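You operate a simulated robot arm through the tools that you are given. There is no shell and no other tool.

You are at the controls of a simulated robot arm. One attempt, no reset.

Task
Stand both shiny tap bodies on the foam pad and sleeve them.
Fine: a sleeve right down over each, and no scratch. Set down upright: shiny tap body, white foam sleeve.
Where things are to end (x, y in the base frame): shiny tap body within 0.04 m of [0.81, 0.6]; shiny tap body within 0.04 m of [0.81, 0.47].

It is judged by the outcome, as a careful person would: the job done as asked, and still so three seconds after it is handed in. It fails if anything else is knocked over, pushed out of place, dropped, spilled or broken.

Robot
A 7-joint arm with a two-finger parallel gripper, fixed in place. Base frame: the origin is on the floor under the middle of its stand, x ahead of it, y to its left, z up; the work surface is at about z = 0.88. Lengths are in m, angles in rad, forces in N, time in s.
It reaches about 1.247 m from its shoulder. Its first joint turns from -2.304 to 2.304 rad. Payload 3.91 kg.
The TCP is the grasp point between the finger pads, 0.03 m short of the fingertips. In the tool frame z runs along the fingers and y along their closing line. Largest opening 0.11 m; finger width 0.02, thickness 0.01; the body of the gripper, 0.048 by 0.112 m, starts 0.055 m behind the TCP.
Orientation is told as [roll, pitch, yaw] about the base's x, y, z axes, in that order, counted from this pose: with the fingers straight down and closing along the base's y, the tool's x points along the base's -x, its y along +y and its z along -z.

Tools
- The arm moves only by the tool step_arm. Its argument "series" is a list of rows, each a list of 7 numbers: the shift along the tool's x, y, z in units of 25 mm (1.0 is 25 mm), then the turn, a rotation vector about the tool's x, y, z in units of 6 degrees (1.0 is 6 degrees), then the gripper command, from -1 (fully open) to 1 (shut), values between in proportion. In form: [[dx, dy, dz, rx, ry, rz, grip], ...]. A call has 1 to 20 rows; each row shifts and turns the commanded pose from where the row before left it, along the tool's axes as they then stand. A call with a number of a shift or a turn outside -1 to 1 is refused whole. A row lasts 0.2 s, in which the tool goes at most 0.05 m and 0.15 rad; a call with a longer step from one row to the next is refused whole, and so is a gripper value outside its range. A pose out of reach is approached as far as the arm can. The call stops where the force on the tool passes 40 N (or 10 N more than at its start, if that is more) or the arm is blocked; 0.2 s more then pass. Each finger travels about 0.108 m/s and halts on what it meets, pressing with about 31 N; the grip force reading is that of the motor and also rises with nothing between the fingers. The clock runs only during rows and for 0.2 s after the last one: add rows that do not move to give the fingers time. It gives the time, the measured TCP pose, the force on the tool (base axes), the opening and the grip force at its end, in the units of the frame above (readings bear some noise), with the torque about the TCP (base axes, N m) and any sound that the robot's microphone picked up, and new pictures: "views" is both (left out), scene, wrist or none.
- Cameras (640 x 400 px; columns grow to the right, rows downward): "scene" is fixed at [0.2202, 0.5011, 1.6154]; the picture's right is [-0.48, -0.88, 0.00], its down [-0.77, 0.42, -0.48] and it looks along [0.42, -0.23, -0.88] (base axes); focal length 363 px, centre (320, 200). "wrist" rides on the gripper at [0.072, 0.017, -0.103] in the tool frame; the picture's right is [-0.23, 0.97, 0.00], its down [-0.76, -0.18, -0.62] and it looks along [-0.61, -0.14, 0.78] (tool axes); focal length 222 px, centre (320, 200). There is no depth. A picture from a camera that has moved, and an enlarged one, comes with that camera's place and axes in the base frame and with its lens.
- enlarge(camera, box): a new picture of the part [left, top, right, bottom] of that camera's present view, enlarged. It takes no simulated time.
- sign_off(): hands the job in; it is judged then, once.

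Nothing tells you positions but the pictures and the camera data. Unless the task says otherwise, let go and move clear before handing in.

The tools are called after "Request:" as name(argument=value, ...) on one line, values as JSON. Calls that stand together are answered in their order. step_arm: Moves the arm, as the interface text tells. Its arguments: {"type":"object","properties":{"series":{"type":"array"},"views":{"type":"string","enum":["both","scene","wrist","none"]}},"required":["series"]} The other tools are called the same way: enlarge (camera, box) takes an enlarged picture of a part of a camera's view; sign_off () hands the job in.

At the start:

```text
time: 0.0
tool_pos: [0.4886, 0.2605, 1.2206]
ee_rot: [0.0, 0.0, 0.001]
contact_force: [-0.2, 0.0, -1.2]
torque: [0.01, 0.02, 0.01]
grip_width: 0.1098
gripper_force: 0.1
```

scene: 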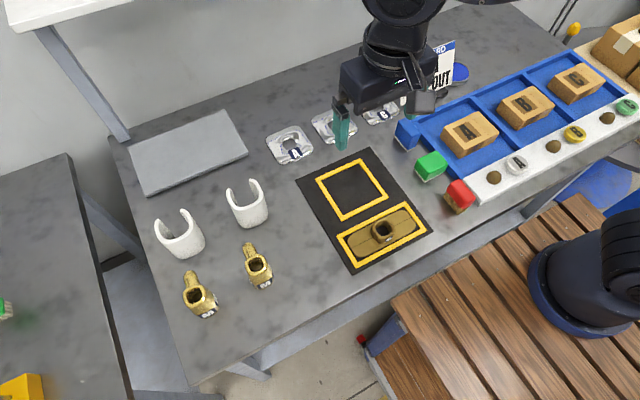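
wrist: 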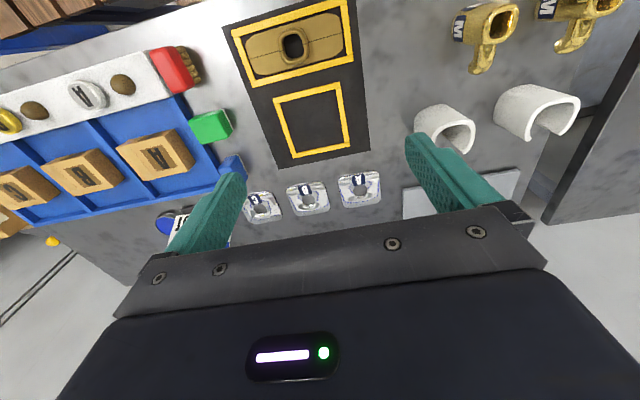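

I see two brass tap bodies and two white C-shaped foam sleeves on the left of the table, with a grey foam pad beyond them. I'll look closer before moving.

Request:
enlarge(camera="scene", box=[120, 160, 300, 330])

Request:
enlarge(camera="wrist", box=[400, 0, 640, 220])

Request:
enlarge(camera="scene", box=[100, 90, 280, 210])

```text
2.35 times, centred on (210, 245) of scene
camera zoom: at [0.2202, 0.5011, 1.6154], right [-0.48, -0.88, 0.0], down [-0.77, 0.42, -0.48], along [0.42, -0.23, -0.88], focal length 854 px, centre (579, 94)
```

zoom: 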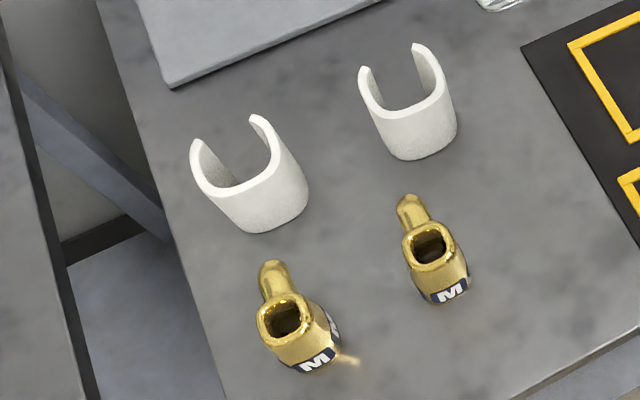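

```text
1.82 times, centred on (520, 110) of wrist
camera zoom: at [0.4158, 0.2757, 1.3236], right [0.23, 0.97, 0.0], down [0.76, -0.18, 0.62], along [0.61, -0.14, -0.78], focal length 404 px, centre (-44, 364)
```

zoom: 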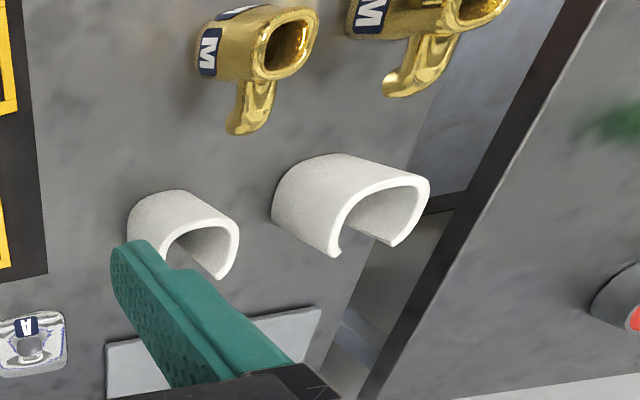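

```text
3.33 times, centred on (190, 150) of scene
camera zoom: at [0.2202, 0.5011, 1.6154], right [-0.48, -0.88, 0.0], down [-0.77, 0.42, -0.48], along [0.42, -0.23, -0.88], focal length 1209 px, centre (753, 367)
```

zoom: 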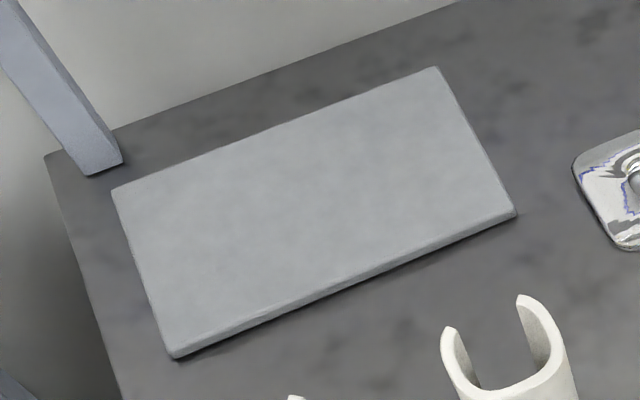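

Both taps stand open end up, at about (0.47, 0.50) and (0.47, 0.62). The sleeves stand beyond them with their gaps facing away, and the pad spans roughly x 0.76–0.92, y 0.40–0.655. I'll bring the wrist camera over for better views.

Request:
step_arm(series=[[0.8, 1, 0, 0, 0, 0, -1], [0.8, 1, 0, 0, 0, 0, -1], [0.8, 1, 0, 0, 0, 0, -1], [0.8, 1, 0, 0, 0, 0, -1], [0.8, 1, 0, 0, 0, 0, -1], [0.8, 1, 0, 0, 0, 0, -1], [0.8, 1, 0, 0, 0, 0, -1], [0.8, 1, 0, 0, 0, 0, -1], [0.5, 1, 0, 0, 0, 0, -1], [0, 1, 0, 0, 0, 0, -1], [0, 1, 0, 0, 0, 0, -1], [0, 1, 0, 0, 0, 0, -1], [0, 0, 0, 0, 0, 0, -1]])

```text
time: 2.8
tool_pos: [0.3159, 0.5597, 1.2196]
ee_rot: [0.0, 0.0, -0.001]
contact_force: [-0.2, 0.5, 0.5]
torque: [-0.01, -0.01, -0.03]
grip_width: 0.1098
gripper_force: 0.0
camera wrist: at [0.2429, 0.5741, 1.3226], right [0.23, 0.97, 0.0], down [0.76, -0.18, 0.62], along [0.61, -0.14, -0.78], focal length 222 px, centre (320, 200)
```

scene: 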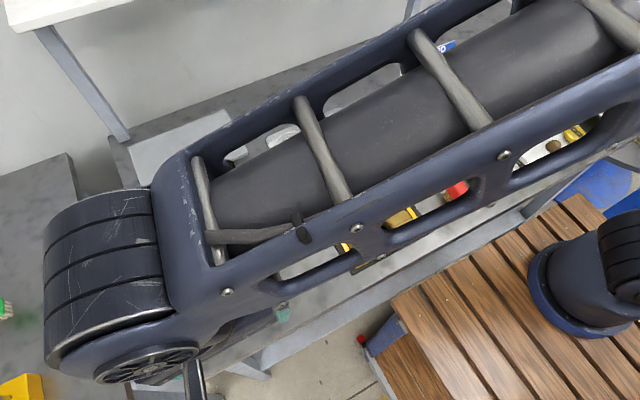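
wrist: 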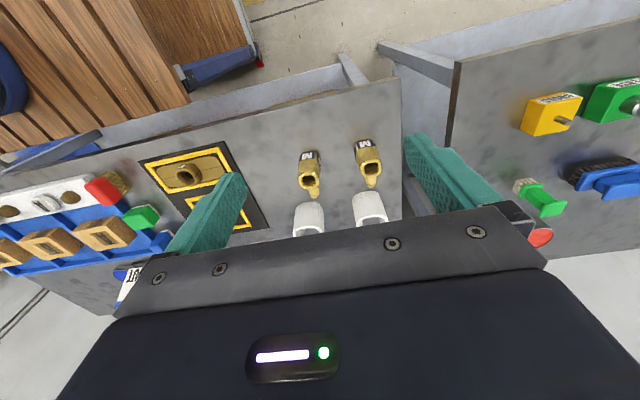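

The arm now blocks much of the fixed camera, but the wrist camera shows both taps and sleeves. I'll enlarge that area to measure them.

Request:
enlarge(camera="wrist", box=[270, 120, 410, 240])

```text
3.33 times, centred on (340, 180) of wrist
camera zoom: at [0.2429, 0.5741, 1.3226], right [0.23, 0.97, 0.0], down [0.76, -0.18, 0.62], along [0.61, -0.14, -0.78], focal length 740 px, centre (253, 267)
```

zoom: 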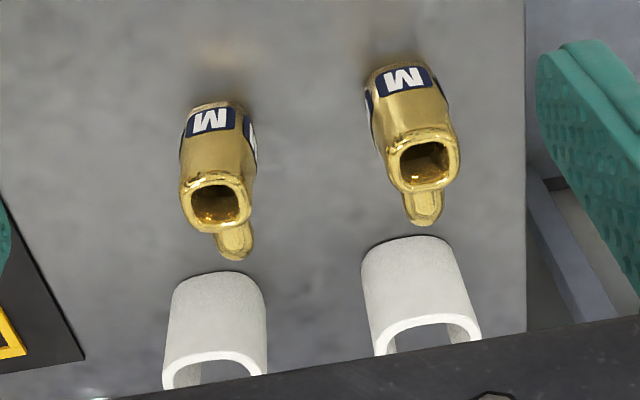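

The taps come out near (0.469, 0.618) and (0.469, 0.499), about 38 mm square and 88 mm tall, spouts pointing +x. I'll go lower and closer to refine this and see the sleeves.

Request:
step_arm(series=[[-0.8, 0, 0.8, 0, 0, 0, -1], [-0.8, 0, 0.8, 0, 0, 0, -1], [-0.8, 0, 0.8, 0, 0, 0, -1], [-0.8, 0, 0.8, 0, 0, 0, -1], [-0.8, 0, 0.8, 0, 0, 0, -1], [0, 0, 0, 0, 0, 0, -1]])

Request:
enlarge(camera="wrist", box=[240, 20, 420, 220])

```text
time: 4.2
tool_pos: [0.4176, 0.5571, 1.119]
ee_rot: [-0.001, 0.001, 0.0]
contact_force: [-0.9, 1.3, -0.6]
torque: [-0.02, 0.0, 0.02]
grip_width: 0.1101
gripper_force: 0.1
camera wrist: at [0.3449, 0.5729, 1.2217], right [0.23, 0.97, 0.0], down [0.76, -0.18, 0.62], along [0.61, -0.14, -0.78], focal length 222 px, centre (320, 200)
```

scene: 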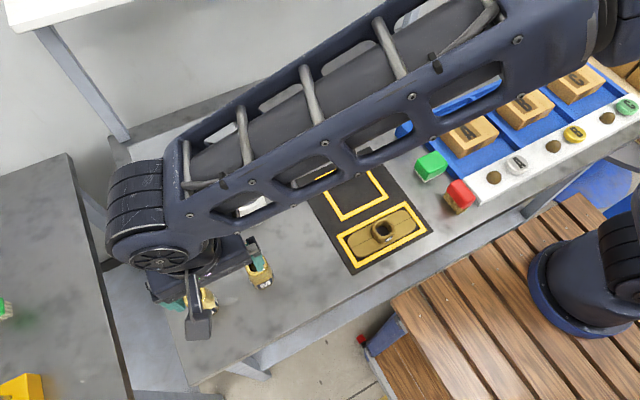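
wrist: 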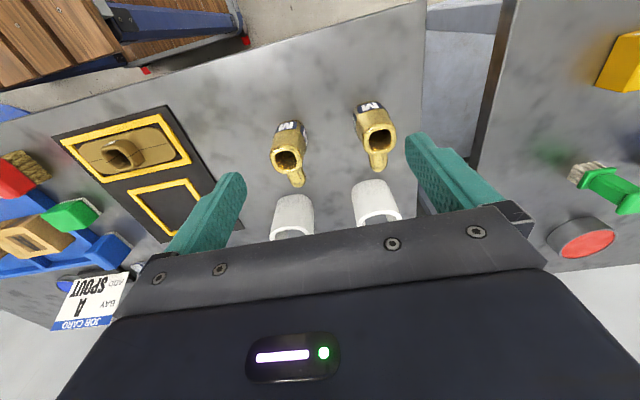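

```text
2.00 times, centred on (330, 120) of wrist
camera zoom: at [0.3449, 0.5729, 1.2217], right [0.23, 0.97, 0.0], down [0.76, -0.18, 0.62], along [0.61, -0.14, -0.78], focal length 444 px, centre (300, 360)
```

zoom: 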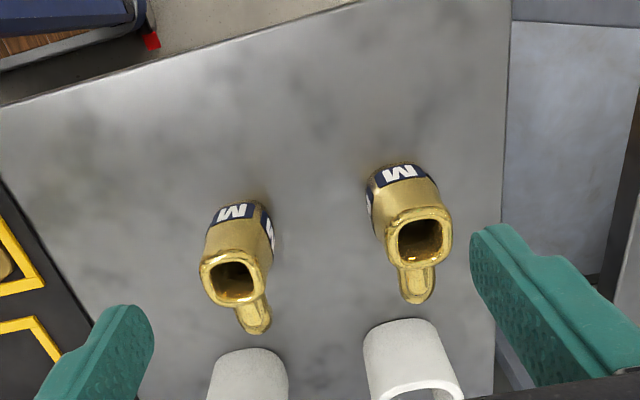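

I'll take tighter enlargements of each tap and the visible sleeve parts from this pose.

Request:
enlarge(camera="wrist", box=[340, 90, 420, 190])

Request:
enlarge(camera="wrist", box=[255, 105, 335, 205])

Request:
enlarge(camera="wrist", box=[255, 165, 415, 245])

```text
4.00 times, centred on (380, 140) of wrist
camera zoom: at [0.3449, 0.5729, 1.2217], right [0.23, 0.97, 0.0], down [0.76, -0.18, 0.62], along [0.61, -0.14, -0.78], focal length 888 px, centre (80, 440)
```

zoom: 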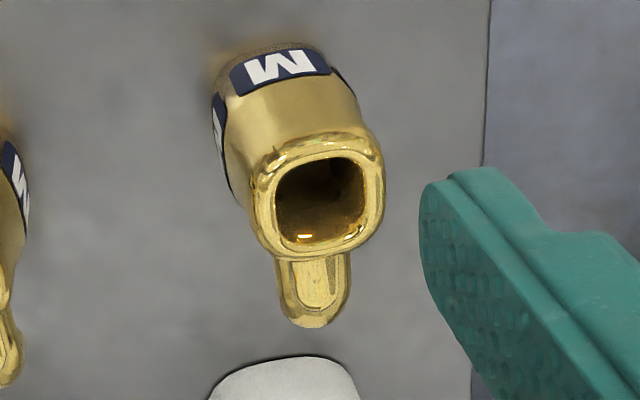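

```text
4.00 times, centred on (295, 155) of wrist
camera zoom: at [0.3449, 0.5729, 1.2217], right [0.23, 0.97, 0.0], down [0.76, -0.18, 0.62], along [0.61, -0.14, -0.78], focal length 888 px, centre (420, 380)
```

zoom: 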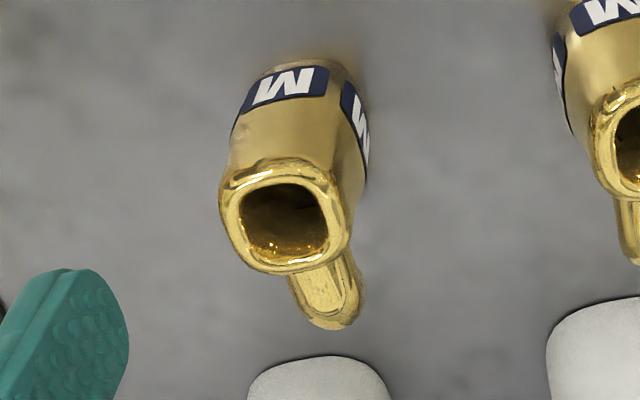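

```text
4.00 times, centred on (335, 205) of wrist
camera zoom: at [0.3449, 0.5729, 1.2217], right [0.23, 0.97, 0.0], down [0.76, -0.18, 0.62], along [0.61, -0.14, -0.78], focal length 888 px, centre (260, 180)
```

zoom: 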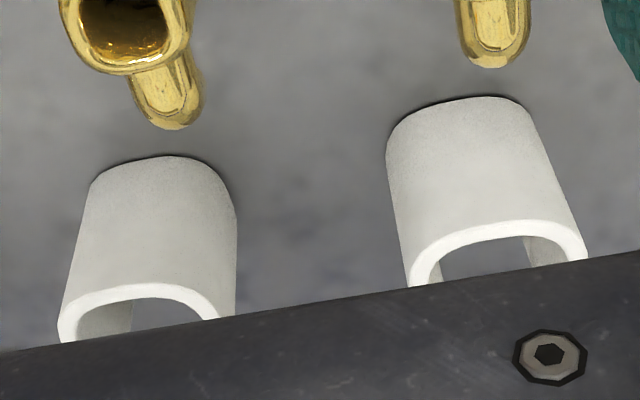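

The taps measure about 87 mm tall, roughly 36 mm at the rim and 48 mm at the base. The sleeves are about 69 mm wide and 86 mm tall. Next I'll look at the sleeves from closer to overhead.

Request:
step_arm(series=[[-1, 0, 0, 0, 0, 0, -1], [-1, 0, 0, 0, 0, 0, -1], [-1, 0, 0, 0, 0, 0, -1], [-1, 0, 0, 0, 0, 0, -1], [-1, 0, 0, 0, 0, 0, -1], [-0.3, 0, 0, 0, 0, 0, -1], [0, 0, 0, 0, 0, 0, -1]])

Request:
enlarge(camera="wrist", box=[230, 60, 430, 220])

```text
time: 5.8
tool_pos: [0.5462, 0.5585, 1.1206]
ee_rot: [0.001, 0.001, -0.001]
contact_force: [-0.3, -0.1, -0.8]
torque: [0.0, 0.01, 0.0]
grip_width: 0.11
gripper_force: 0.0
camera wrist: at [0.4748, 0.5737, 1.2236], right [0.23, 0.97, 0.0], down [0.76, -0.18, 0.62], along [0.61, -0.14, -0.78], focal length 222 px, centre (320, 200)
```

scene: 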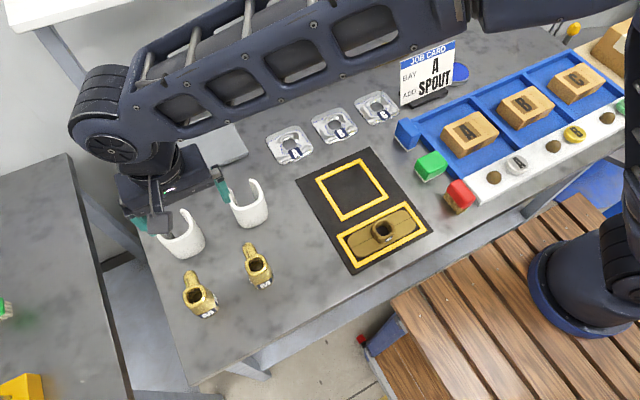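
wrist: 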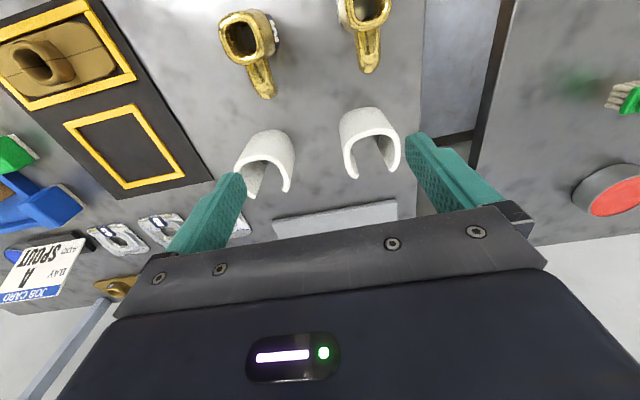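

```text
2.50 times, centred on (330, 140) of wrist
camera zoom: at [0.4748, 0.5737, 1.2236], right [0.23, 0.97, 0.0], down [0.76, -0.18, 0.62], along [0.61, -0.14, -0.78], focal length 555 px, centre (295, 350)
```

zoom: 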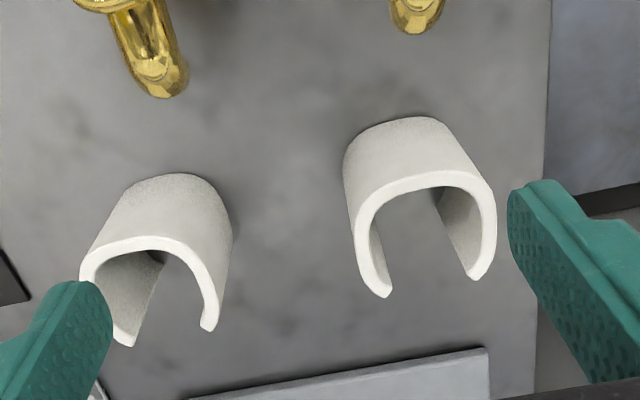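

The sleeves are clear in this view, so I'll enlarge each one to measure its ring and gap direction.

Request:
enlarge(camera="wrist", box=[330, 95, 420, 190])

Request:
enlarge(camera="wrist", box=[220, 115, 310, 210])

Request:
enlarge(camera="scene", box=[140, 170, 280, 270])

Request:
enlarge(camera="scene", box=[160, 230, 290, 330])

```text
4.21 times, centred on (375, 142) of wrist
camera zoom: at [0.4748, 0.5737, 1.2236], right [0.23, 0.97, 0.0], down [0.76, -0.18, 0.62], along [0.61, -0.14, -0.78], focal length 935 px, centre (88, 442)
```

zoom: 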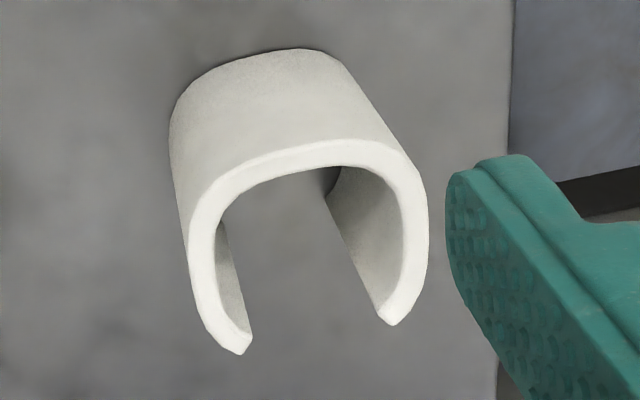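

```text
4.21 times, centred on (265, 162) of wrist
camera zoom: at [0.4748, 0.5737, 1.2236], right [0.23, 0.97, 0.0], down [0.76, -0.18, 0.62], along [0.61, -0.14, -0.78], focal length 935 px, centre (552, 358)
```

zoom: 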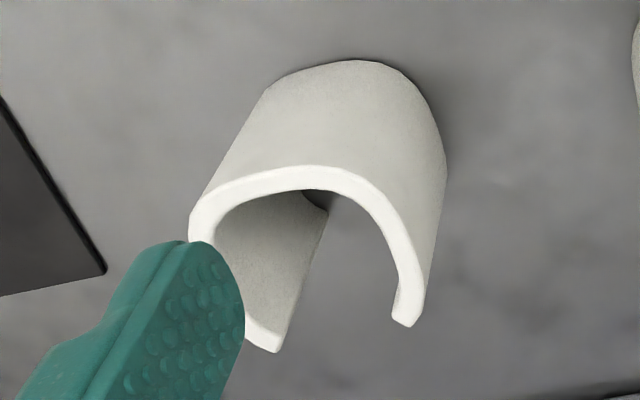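

```text
4.00 times, centred on (210, 220) of scene
camera zoom: at [0.2202, 0.5011, 1.6154], right [-0.48, -0.88, 0.0], down [-0.77, 0.42, -0.48], along [0.42, -0.23, -0.88], focal length 1451 px, centre (760, 120)
```

zoom: 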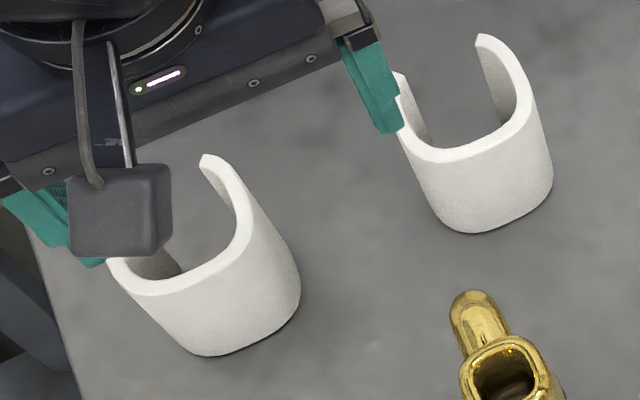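

```text
4.00 times, centred on (225, 280) of scene
camera zoom: at [0.2202, 0.5011, 1.6154], right [-0.48, -0.88, 0.0], down [-0.77, 0.42, -0.48], along [0.42, -0.23, -0.88], focal length 1451 px, centre (700, -120)
```

zoom: 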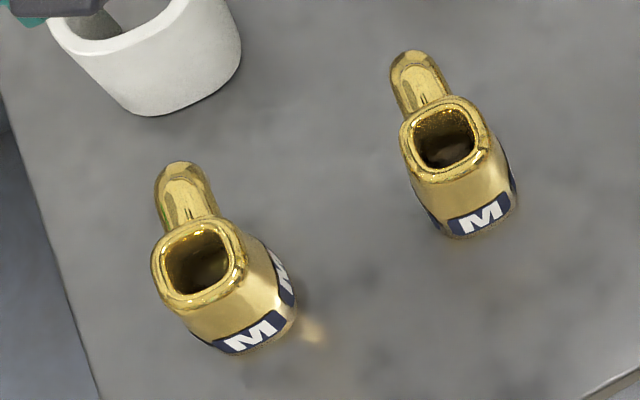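

Sleeve A spans about x 0.587–0.655, centred at y ≈ 0.609, and sleeve B is centred at y ≈ 0.457. The inner width is about 54 mm against a 47.5 mm tap, and everything is almost square to the axes. I'll move above tap A and check alignment before going down.

Request:
step_arm(series=[[0.776, 0.595, 0.5, 0, 0, 0, -1], [0.776, 0.595, 0.5, 0, 0, 0, -1], [0.776, 0.595, 0.5, 0, 0, 0, -1], [0.776, 0.595, 0.5, 0, 0, 0, -1], [0, 0, 0, 0, 0, 0, -1]])

Request:
enlarge(camera="wrist", box=[220, 0, 460, 220])

Request:
enlarge(camera="scene", box=[110, 200, 290, 350])

```text
time: 7.0
tool_pos: [0.471, 0.6198, 1.0704]
ee_rot: [0.001, 0.001, 0.001]
contact_force: [0.1, 0.1, -0.5]
torque: [0.0, 0.01, 0.01]
grip_width: 0.1099
gripper_force: 0.0
camera wrist: at [0.3978, 0.6346, 1.1732], right [0.23, 0.97, 0.0], down [0.76, -0.18, 0.62], along [0.61, -0.14, -0.78], focal length 222 px, centre (320, 200)
```

scene: 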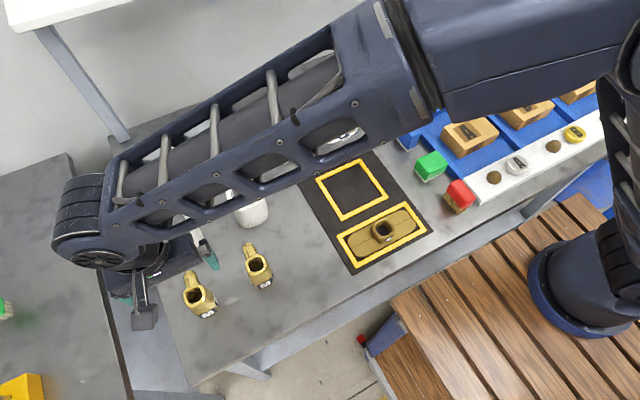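
wrist: 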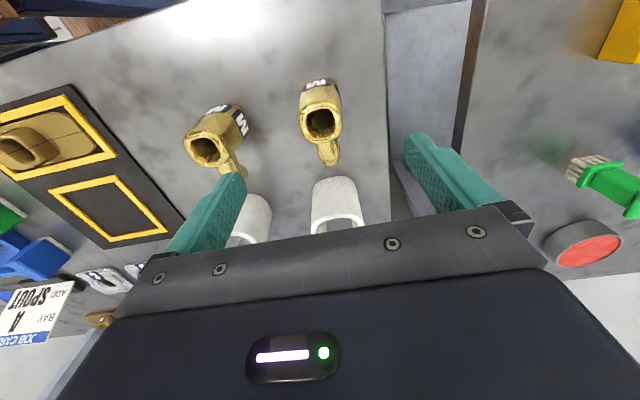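

```text
1.82 times, centred on (340, 110) of wrist
camera zoom: at [0.3978, 0.6346, 1.1732], right [0.23, 0.97, 0.0], down [0.76, -0.18, 0.62], along [0.61, -0.14, -0.78], focal length 404 px, centre (284, 364)
```

zoom: 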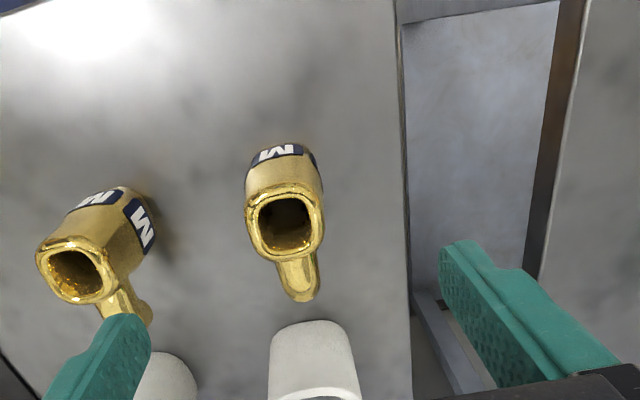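

```text
2.67 times, centred on (200, 275) of scene
camera zoom: at [0.2202, 0.5011, 1.6154], right [-0.48, -0.88, 0.0], down [-0.77, 0.42, -0.48], along [0.42, -0.23, -0.88], focal length 967 px, centre (640, 0)
```

zoom: 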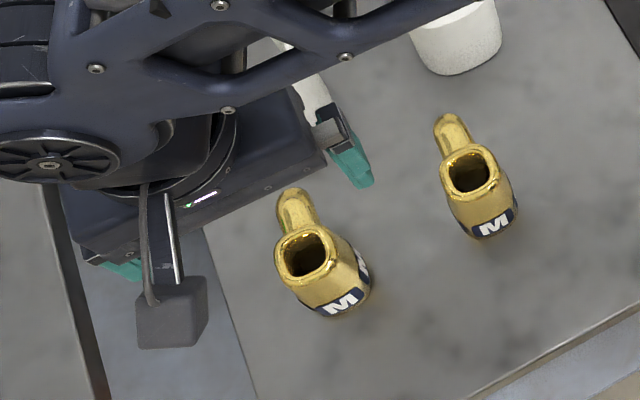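

Tap A is centred between the open fingers, with its rim at about (0.468, 0.618). I'll descend straight to grasp height, fingertips about 15 mm above the table.

Request:
step_arm(series=[[0.1, -0.05, 0.8, 0, 0, 0, -1], [0, 0, 1, 0, 0, 0, -1], [0, 0, 1, 0, 0, 0, -1], [0, 0, 1, 0, 0, 0, -1], [0, 0, 1, 0, 0, 0, -1], [0, 0, 1, 0, 0, 0, -1], [0, 0, 0, 0, 0, 0, -1]])

Request:
enlarge(camera="wrist", box=[180, 60, 480, 240])

Request:
enlarge(camera="scene", box=[110, 200, 290, 350])

```text
time: 8.6
tool_pos: [0.4682, 0.6201, 0.9237]
ee_rot: [-0.001, 0.0, 0.001]
contact_force: [-0.1, 0.2, 0.2]
torque: [0.02, 0.03, 0.0]
grip_width: 0.11
gripper_force: 0.0
camera wrist: at [0.395, 0.636, 1.0272], right [0.23, 0.97, 0.0], down [0.76, -0.18, 0.62], along [0.61, -0.14, -0.78], focal length 222 px, centre (320, 200)
```

scene: 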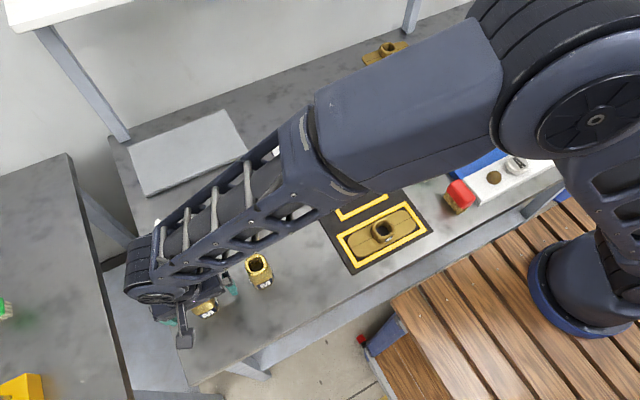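
wrist: 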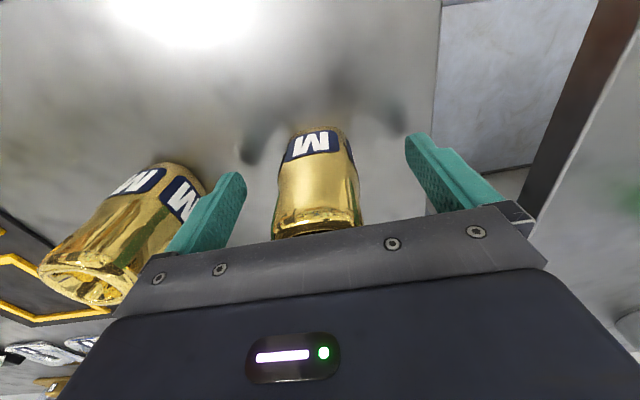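

```text
2.13 times, centred on (330, 150) of wrist
camera zoom: at [0.395, 0.636, 1.0272], right [0.23, 0.97, 0.0], down [0.76, -0.18, 0.62], along [0.61, -0.14, -0.78], focal length 474 px, centre (299, 307)
```

zoom: 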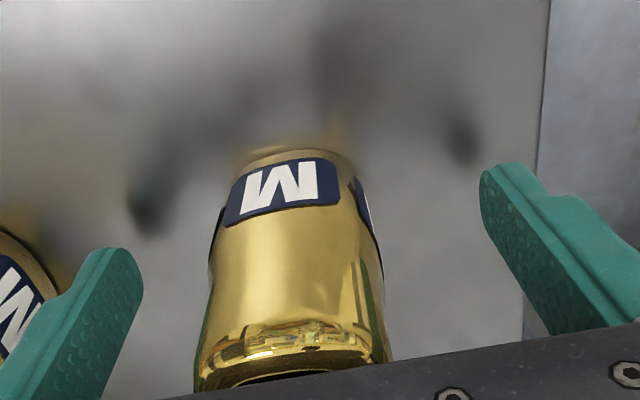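

```text
2.67 times, centred on (200, 275) of scene
camera zoom: at [0.2202, 0.5011, 1.6154], right [-0.48, -0.88, 0.0], down [-0.77, 0.42, -0.48], along [0.42, -0.23, -0.88], focal length 967 px, centre (640, 0)
```

zoom: 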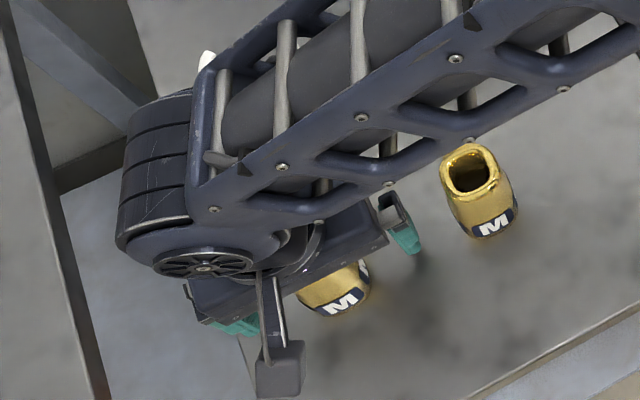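

The fingers straddle tap A with clear space on both sides. I'll close partway first to check centring before any contact.

Request:
step_arm(series=[[0, 0, 0, 0, 0, 0, -0.5], [0, 0, 0, 0, 0, 0, -0.1], [0, 0, 0, 0, 0, 0, -0.02], [0, 0, 0, 0, 0, 0, -0.02]], views="wrist")

Request:
enlarge(camera="wrist", box=[240, 80, 420, 240])

```text
time: 9.6
tool_pos: [0.4685, 0.622, 0.925]
ee_rot: [0.001, -0.001, 0.0]
contact_force: [0.1, -0.1, 0.7]
torque: [-0.04, -0.03, 0.0]
grip_width: 0.0562
gripper_force: 0.1
camera wrist: at [0.3952, 0.636, 1.0273], right [0.23, 0.97, 0.0], down [0.76, -0.18, 0.62], along [0.61, -0.14, -0.78], focal length 222 px, centre (320, 200)
```

wrist: 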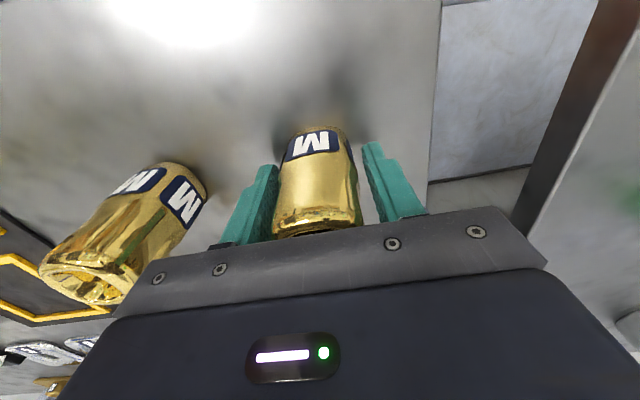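

```text
2.50 times, centred on (330, 160) of wrist
camera zoom: at [0.3952, 0.636, 1.0273], right [0.23, 0.97, 0.0], down [0.76, -0.18, 0.62], along [0.61, -0.14, -0.78], focal length 555 px, centre (295, 300)
```

zoom: 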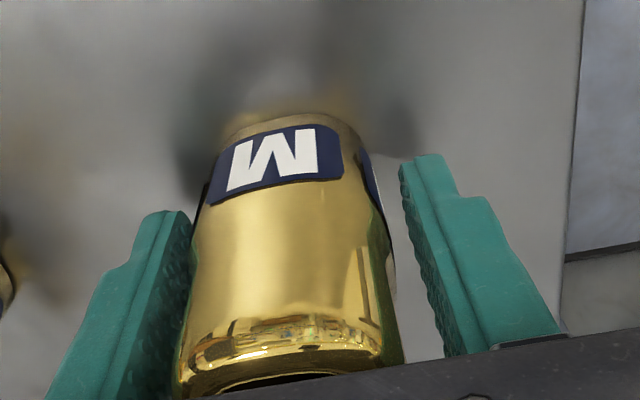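

The tap sits within about 1 mm of centre between the fingers. I'll close slowly to grip it.

Request:
step_arm(series=[[0, -0.02, 0, 0, 0, 0, 0.06], [0, 0, 0, 0, 0, 0, 0.1], [0, 0, 0, 0, 0, 0, 0.14], [0, 0, 0, 0, 0, 0, 0.18], [0, 0, 0, 0, 0, 0, 0.22], [0, 0, 0, 0, 0, 0, 0.26], [0, 0, 0, 0, 0, 0, 0.3]], views="wrist")

```text
time: 11.2
tool_pos: [0.4679, 0.6195, 0.9252]
ee_rot: [0.0, 0.0, 0.002]
contact_force: [-0.8, 0.2, -0.3]
torque: [0.03, -0.02, -0.02]
grip_width: 0.046
gripper_force: 31.3
camera wrist: at [0.3957, 0.6353, 1.0276], right [0.23, 0.97, 0.0], down [0.76, -0.18, 0.62], along [0.61, -0.14, -0.78], focal length 222 px, centre (320, 200)
```

wrist: 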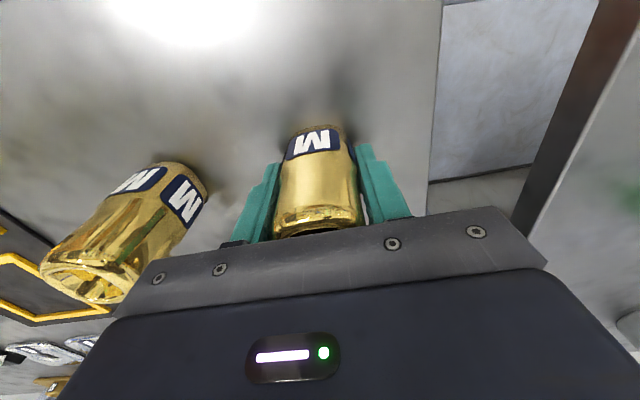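

Tap A is gripped, 46 mm wide with about 31 N on the motor. I'll lift it straight up slowly at first.

Request:
step_arm(series=[[0, 0, -0.2, 0, 0, 0, 0.3], [0, 0, -0.4, 0, 0, 0, 0.3], [0, 0, -0.6, 0, 0, 0, 0.3], [0, 0, -1, 0, 0, 0, 0.3], [0, 0, -1, 0, 0, 0, 0.3], [0, 0, -1, 0, 0, 0, 0.3], [0, 0, -1, 0, 0, 0, 0.3], [0, 0, -1, 0, 0, 0, 0.3], [0, 0, 0, 0, 0, 0, 0.3]])

Request:
enlarge(camera="wrist", box=[220, 80, 420, 240])

Request:
enlarge(camera="scene", box=[80, 180, 260, 330])

```text
time: 13.2
tool_pos: [0.4696, 0.6212, 1.0804]
ee_rot: [-0.001, -0.001, 0.001]
contact_force: [-0.7, -0.5, -5.0]
torque: [-0.02, 0.08, 0.02]
grip_width: 0.0458
gripper_force: 31.4
camera wrist: at [0.3972, 0.636, 1.1833], right [0.23, 0.97, 0.0], down [0.76, -0.18, 0.62], along [0.61, -0.14, -0.78], focal length 222 px, centre (320, 200)
```

scene: 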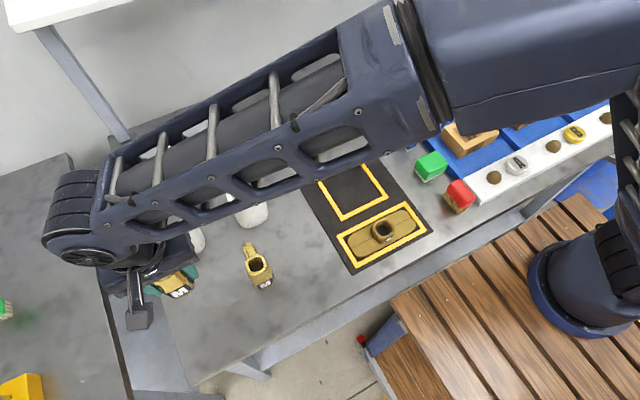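
wrist: 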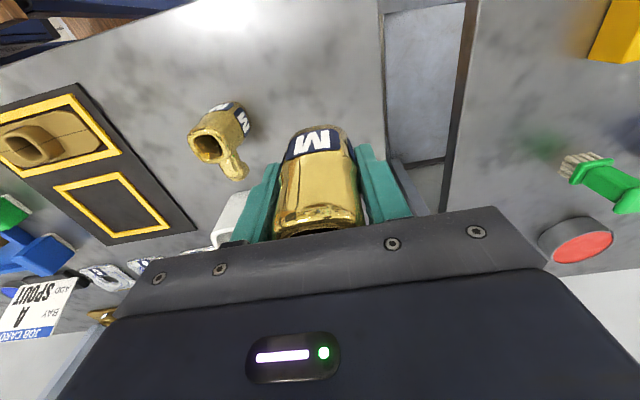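

```text
2.50 times, centred on (320, 160) of wrist
camera zoom: at [0.3972, 0.636, 1.1833], right [0.23, 0.97, 0.0], down [0.76, -0.18, 0.62], along [0.61, -0.14, -0.78], focal length 555 px, centre (320, 300)
```

zoom: 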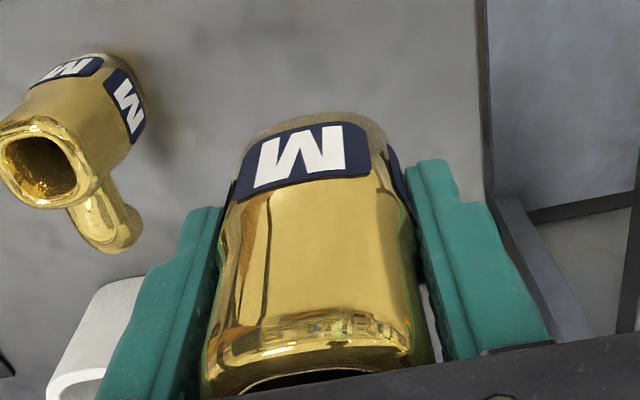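

```text
2.67 times, centred on (170, 255) of scene
camera zoom: at [0.2202, 0.5011, 1.6154], right [-0.48, -0.88, 0.0], down [-0.77, 0.42, -0.48], along [0.42, -0.23, -0.88], focal length 967 px, centre (720, 53)
```

zoom: 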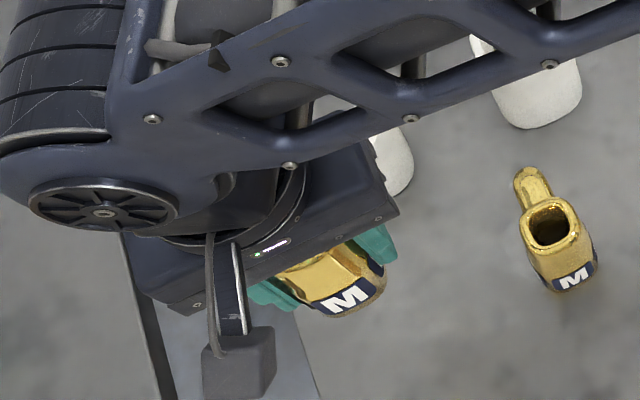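

Tap A is lifted, upright and secure. I'll carry it toward the pad and stop halfway to check clearance from the shelf.

Request:
step_arm(series=[[-0.976, -0.052, 0, 0, 0, 0, 0.3], [-0.976, -0.052, 0, 0, 0, 0, 0.3], [-0.976, -0.052, 0, 0, 0, 0, 0.3], [-0.976, -0.052, 0, 0, 0, 0, 0.3], [-0.976, -0.052, 0, 0, 0, 0, 0.3], [-0.976, -0.052, 0, 0, 0, 0, 0.3], [-0.976, -0.052, 0, 0, 0, 0, 0.3], [-0.976, -0.052, 0, 0, 0, 0, 0.3], [-0.976, -0.052, 0, 0, 0, 0, 0.3], [0, 0, 0, 0, 0, 0, 0.3]])

```text
time: 15.4
tool_pos: [0.6877, 0.6063, 1.0782]
ee_rot: [-0.001, 0.001, 0.0]
contact_force: [0.0, -0.6, -6.2]
torque: [0.02, 0.07, 0.03]
grip_width: 0.0457
gripper_force: 30.8
camera wrist: at [0.6154, 0.621, 1.1816], right [0.23, 0.97, 0.0], down [0.76, -0.18, 0.62], along [0.61, -0.14, -0.78], focal length 222 px, centre (320, 200)
```

scene: 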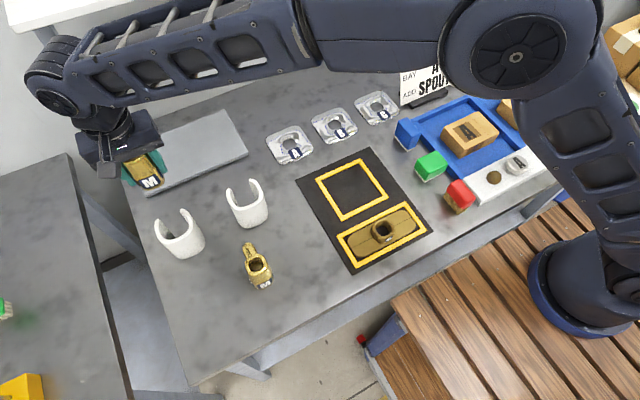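
wrist: 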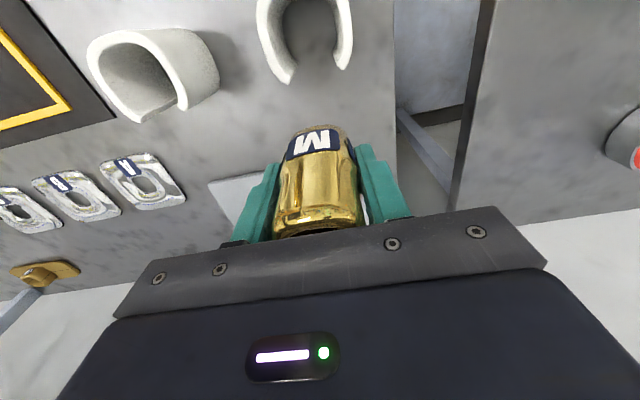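

The tap is clear of everything so far. Before going further in, I'll look at the shelf and post near the pad to judge the room for the wrist.

Request:
enlarge(camera="scene", box=[0, 0, 260, 200])

Request:
enlarge(camera="wrist", box=[200, 80, 440, 240])

```text
2.00 times, centred on (130, 100) of scene
camera zoom: at [0.2202, 0.5011, 1.6154], right [-0.48, -0.88, 0.0], down [-0.77, 0.42, -0.48], along [0.42, -0.23, -0.88], focal length 726 px, centre (700, 400)
```

zoom: 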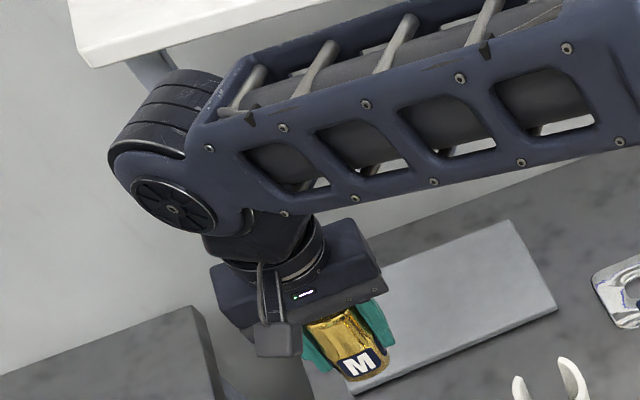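

```text
2.50 times, centred on (320, 160) of wrist
camera zoom: at [0.6154, 0.621, 1.1816], right [0.23, 0.97, 0.0], down [0.76, -0.18, 0.62], along [0.61, -0.14, -0.78], focal length 555 px, centre (320, 300)
```

zoom: 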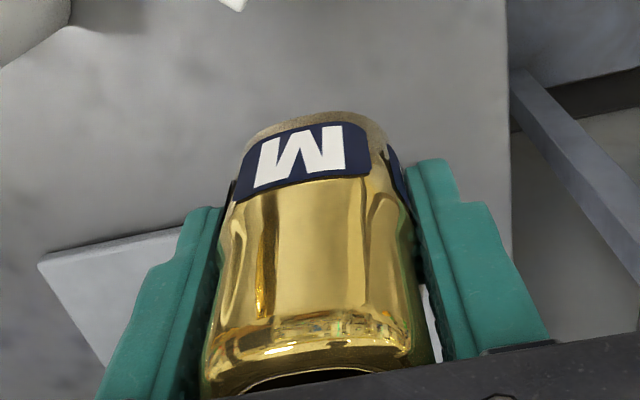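

There looks to be room for the wrist. I'll move the rest of the way over the target (0.81, 0.60) at half speed.

Request:
step_arm(series=[[-0.4876, -0.026, 0, 0, 0, 0, 0.3], [-0.4876, -0.026, 0, 0, 0, 0, 0.3], [-0.4876, -0.026, 0, 0, 0, 0, 0.3], [-0.4876, -0.026, 0, 0, 0, 0, 0.3], [-0.4876, -0.026, 0, 0, 0, 0, 0.3], [-0.4876, -0.026, 0, 0, 0, 0, 0.3], [-0.4876, -0.026, 0, 0, 0, 0, 0.3], [-0.4876, -0.026, 0, 0, 0, 0, 0.3], [-0.4876, -0.026, 0, 0, 0, 0, 0.3], [-0.4876, -0.026, 0, 0, 0, 0, 0.3], [0, 0, 0, 0, 0, 0, 0.3]])

Request:
enlarge(camera="wrist", box=[120, 0, 440, 240])

Request:
enlarge(camera="scene", box=[0, 0, 260, 200])

```text
time: 17.8
tool_pos: [0.8091, 0.5995, 1.081]
ee_rot: [0.0, 0.001, 0.0]
contact_force: [0.1, 0.2, -6.2]
torque: [0.03, 0.09, 0.0]
grip_width: 0.0456
gripper_force: 31.1
camera wrist: at [0.7365, 0.6153, 1.1834], right [0.23, 0.97, 0.0], down [0.76, -0.18, 0.62], along [0.61, -0.14, -0.78], focal length 222 px, centre (320, 200)
```

scene: 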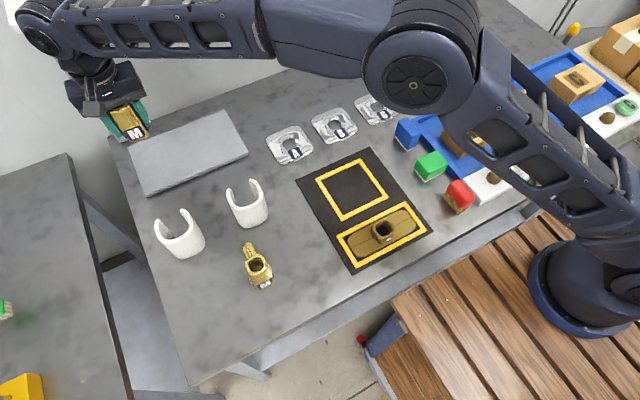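
wrist: 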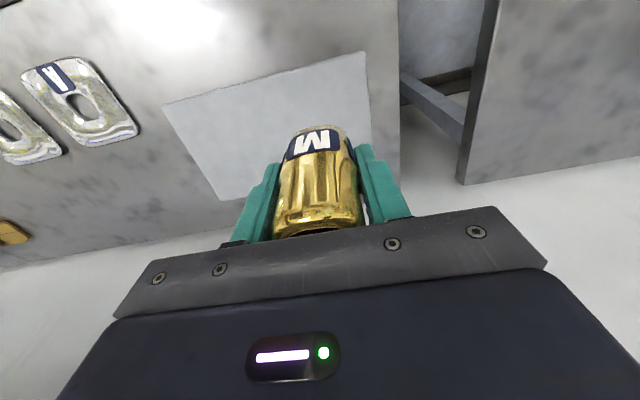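

```text
1.67 times, centred on (280, 120) of wrist
camera zoom: at [0.7365, 0.6153, 1.1834], right [0.23, 0.97, 0.0], down [0.76, -0.18, 0.62], along [0.61, -0.14, -0.78], focal length 370 px, centre (387, 333)
```

zoom: 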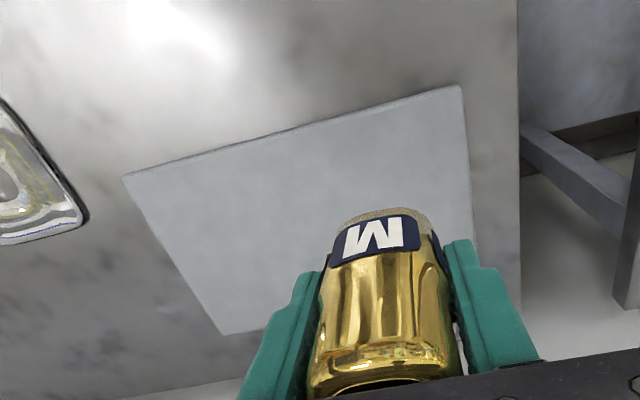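

```text
2.00 times, centred on (130, 100) of scene
camera zoom: at [0.2202, 0.5011, 1.6154], right [-0.48, -0.88, 0.0], down [-0.77, 0.42, -0.48], along [0.42, -0.23, -0.88], focal length 726 px, centre (700, 400)
```

zoom: 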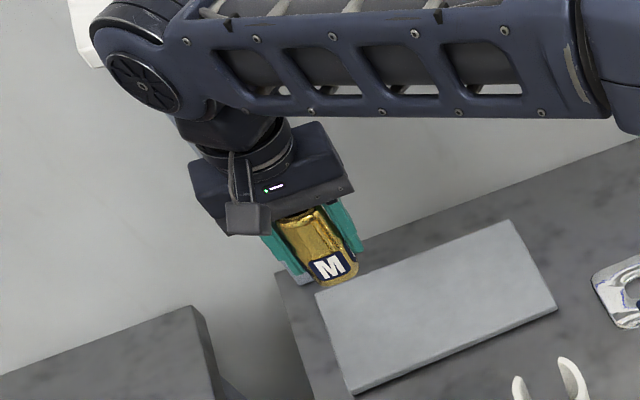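

The wrist view puts the pad at about x 0.772–0.929, so I'll place the body at x ≈ 0.82 to keep the sleeve well on it. Now I'll come down to a little above the pad.

Request:
step_arm(series=[[-0.4, 0, 0.5, 0, 0, 0, 0.3], [0, 0, 0.8, 0, 0, 0, 0.3], [0, 0, 0.8, 0, 0, 0, 0.3], [0, 0, 0.8, 0, 0, 0, 0.3], [0, 0, 0.7, 0, 0, 0, 0.3], [0, 0, 0.6, 0, 0, 0, 0.3], [0, 0, 0.3, 0, 0, 0, 0.3], [0, 0, 0, 0, 0, 0, 0.3]])

Request:
enlarge(camera="wrist", box=[180, 60, 460, 240])

Request:
enlarge(camera="scene", box=[60, 60, 260, 200])

```text
time: 19.6
tool_pos: [0.82, 0.5991, 0.9687]
ee_rot: [0.001, 0.0, -0.002]
contact_force: [0.0, 1.1, -5.8]
torque: [0.0, 0.08, -0.03]
grip_width: 0.0458
gripper_force: 31.1
camera wrist: at [0.748, 0.6148, 1.0721], right [0.23, 0.97, 0.0], down [0.76, -0.18, 0.62], along [0.61, -0.14, -0.78], focal length 222 px, centre (320, 200)
```

scene: 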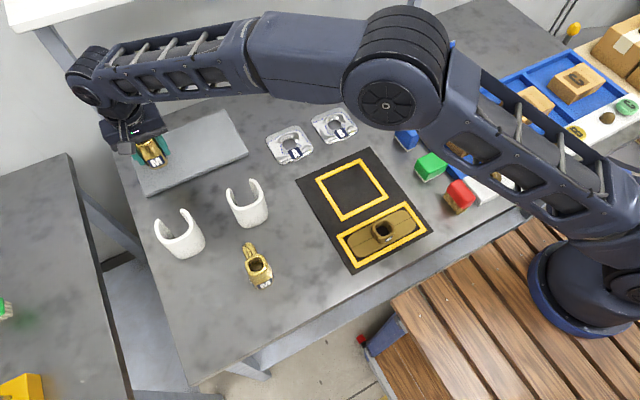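
wrist: 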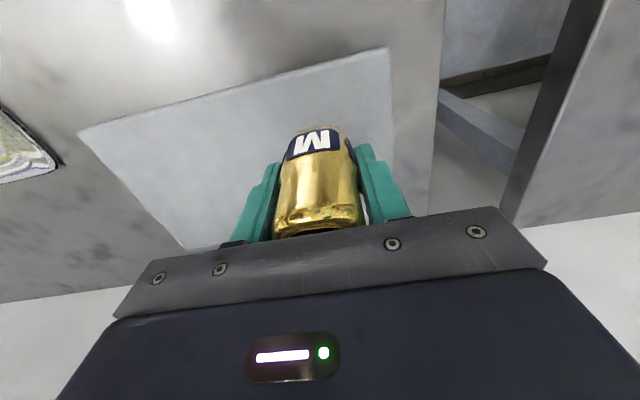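

```text
2.22 times, centred on (320, 150) of wrist
camera zoom: at [0.748, 0.6148, 1.0721], right [0.23, 0.97, 0.0], down [0.76, -0.18, 0.62], along [0.61, -0.14, -0.78], focal length 494 px, centre (320, 311)
```

zoom: 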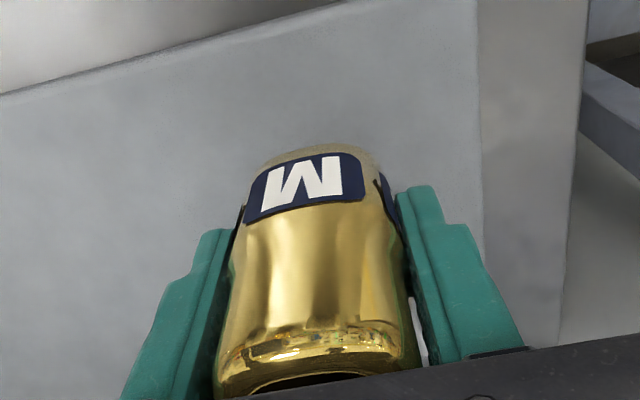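

```text
2.86 times, centred on (160, 130) of scene
camera zoom: at [0.2202, 0.5011, 1.6154], right [-0.48, -0.88, 0.0], down [-0.77, 0.42, -0.48], along [0.42, -0.23, -0.88], focal length 1036 px, centre (777, 400)
```

zoom: 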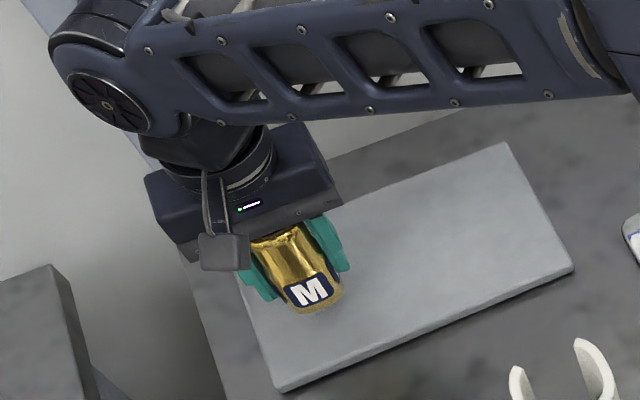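

The tap is over the pad with about 25–30 mm to go. I'll ease it down and watch the force reading for contact.

Request:
step_arm(series=[[0, 0, 0.3, 0, 0, 0, 0.3], [0, 0, 0.2, 0, 0, 0, 0.3], [0, 0, 0.2, 0, 0, 0, 0.3], [0, 0, 0, 0, 0, 0, 0.3]], views="none")

Request:
step_arm(series=[[0, 0, 0.08, 0, 0, 0, 0.3], [0, 0, 0.08, 0, 0, 0, 0.3], [0, 0, 0, 0, 0, 0, 0.3]], views="none")

```text
time: 20.6
tool_pos: [0.8204, 0.5987, 0.9501]
ee_rot: [0.0, 0.0, 0.002]
contact_force: [0.2, -0.2, -6.4]
torque: [0.01, 0.02, -0.02]
grip_width: 0.0457
gripper_force: 31.0
```

```text
time: 21.4
tool_pos: [0.8192, 0.5999, 0.9461]
ee_rot: [0.0, -0.001, 0.0]
contact_force: [-0.4, 0.4, -6.3]
torque: [0.02, 0.06, -0.01]
grip_width: 0.0456
gripper_force: 30.9
```

No contact yet at z ≈ 0.946. I'll keep lowering in small steps.

Request:
step_arm(series=[[0, 0, 0.06, 0, 0, 0, 0.3], [0, 0, 0.06, 0, 0, 0, 0.3], [0, 0, 0, 0, 0, 0, 0.3]], views="wrist")

```text
time: 22.2
tool_pos: [0.8186, 0.5997, 0.9437]
ee_rot: [0.001, 0.001, -0.001]
contact_force: [0.4, 0.1, -5.2]
torque: [-0.01, 0.05, -0.03]
grip_width: 0.046
gripper_force: 30.9
camera wrist: at [0.7469, 0.6149, 1.0463], right [0.23, 0.97, 0.0], down [0.76, -0.18, 0.62], along [0.61, -0.14, -0.78], focal length 222 px, centre (320, 200)
```

wrist: 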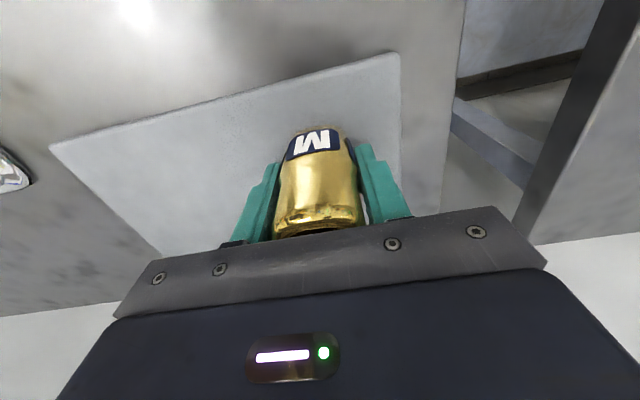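

Request:
step_arm(series=[[0, 0, 0.04, 0, 0, 0, 0.3], [0, 0, 0.04, 0, 0, 0, 0.3], [0, 0, 0, 0, 0, 0, 0.3]], views="none")

```text
time: 23.0
tool_pos: [0.8198, 0.6005, 0.9421]
ee_rot: [0.0, -0.002, 0.001]
contact_force: [-0.6, 0.4, -6.1]
torque: [-0.02, 0.06, 0.01]
grip_width: 0.0453
gripper_force: 31.0
```

Still hanging free at z ≈ 0.942. I'll continue down in 1 mm steps.

Request:
step_arm(series=[[0, 0, 0.04, 0, 0, 0, 0.3], [0, 0, 0.04, 0, 0, 0, 0.3], [0, 0, 0, 0, 0, 0, 0.3]], views="none")

```text
time: 23.8
tool_pos: [0.8193, 0.6004, 0.9386]
ee_rot: [-0.001, -0.002, 0.0]
contact_force: [0.2, 0.6, -5.5]
torque: [0.01, 0.04, 0.0]
grip_width: 0.046
gripper_force: 31.7
```

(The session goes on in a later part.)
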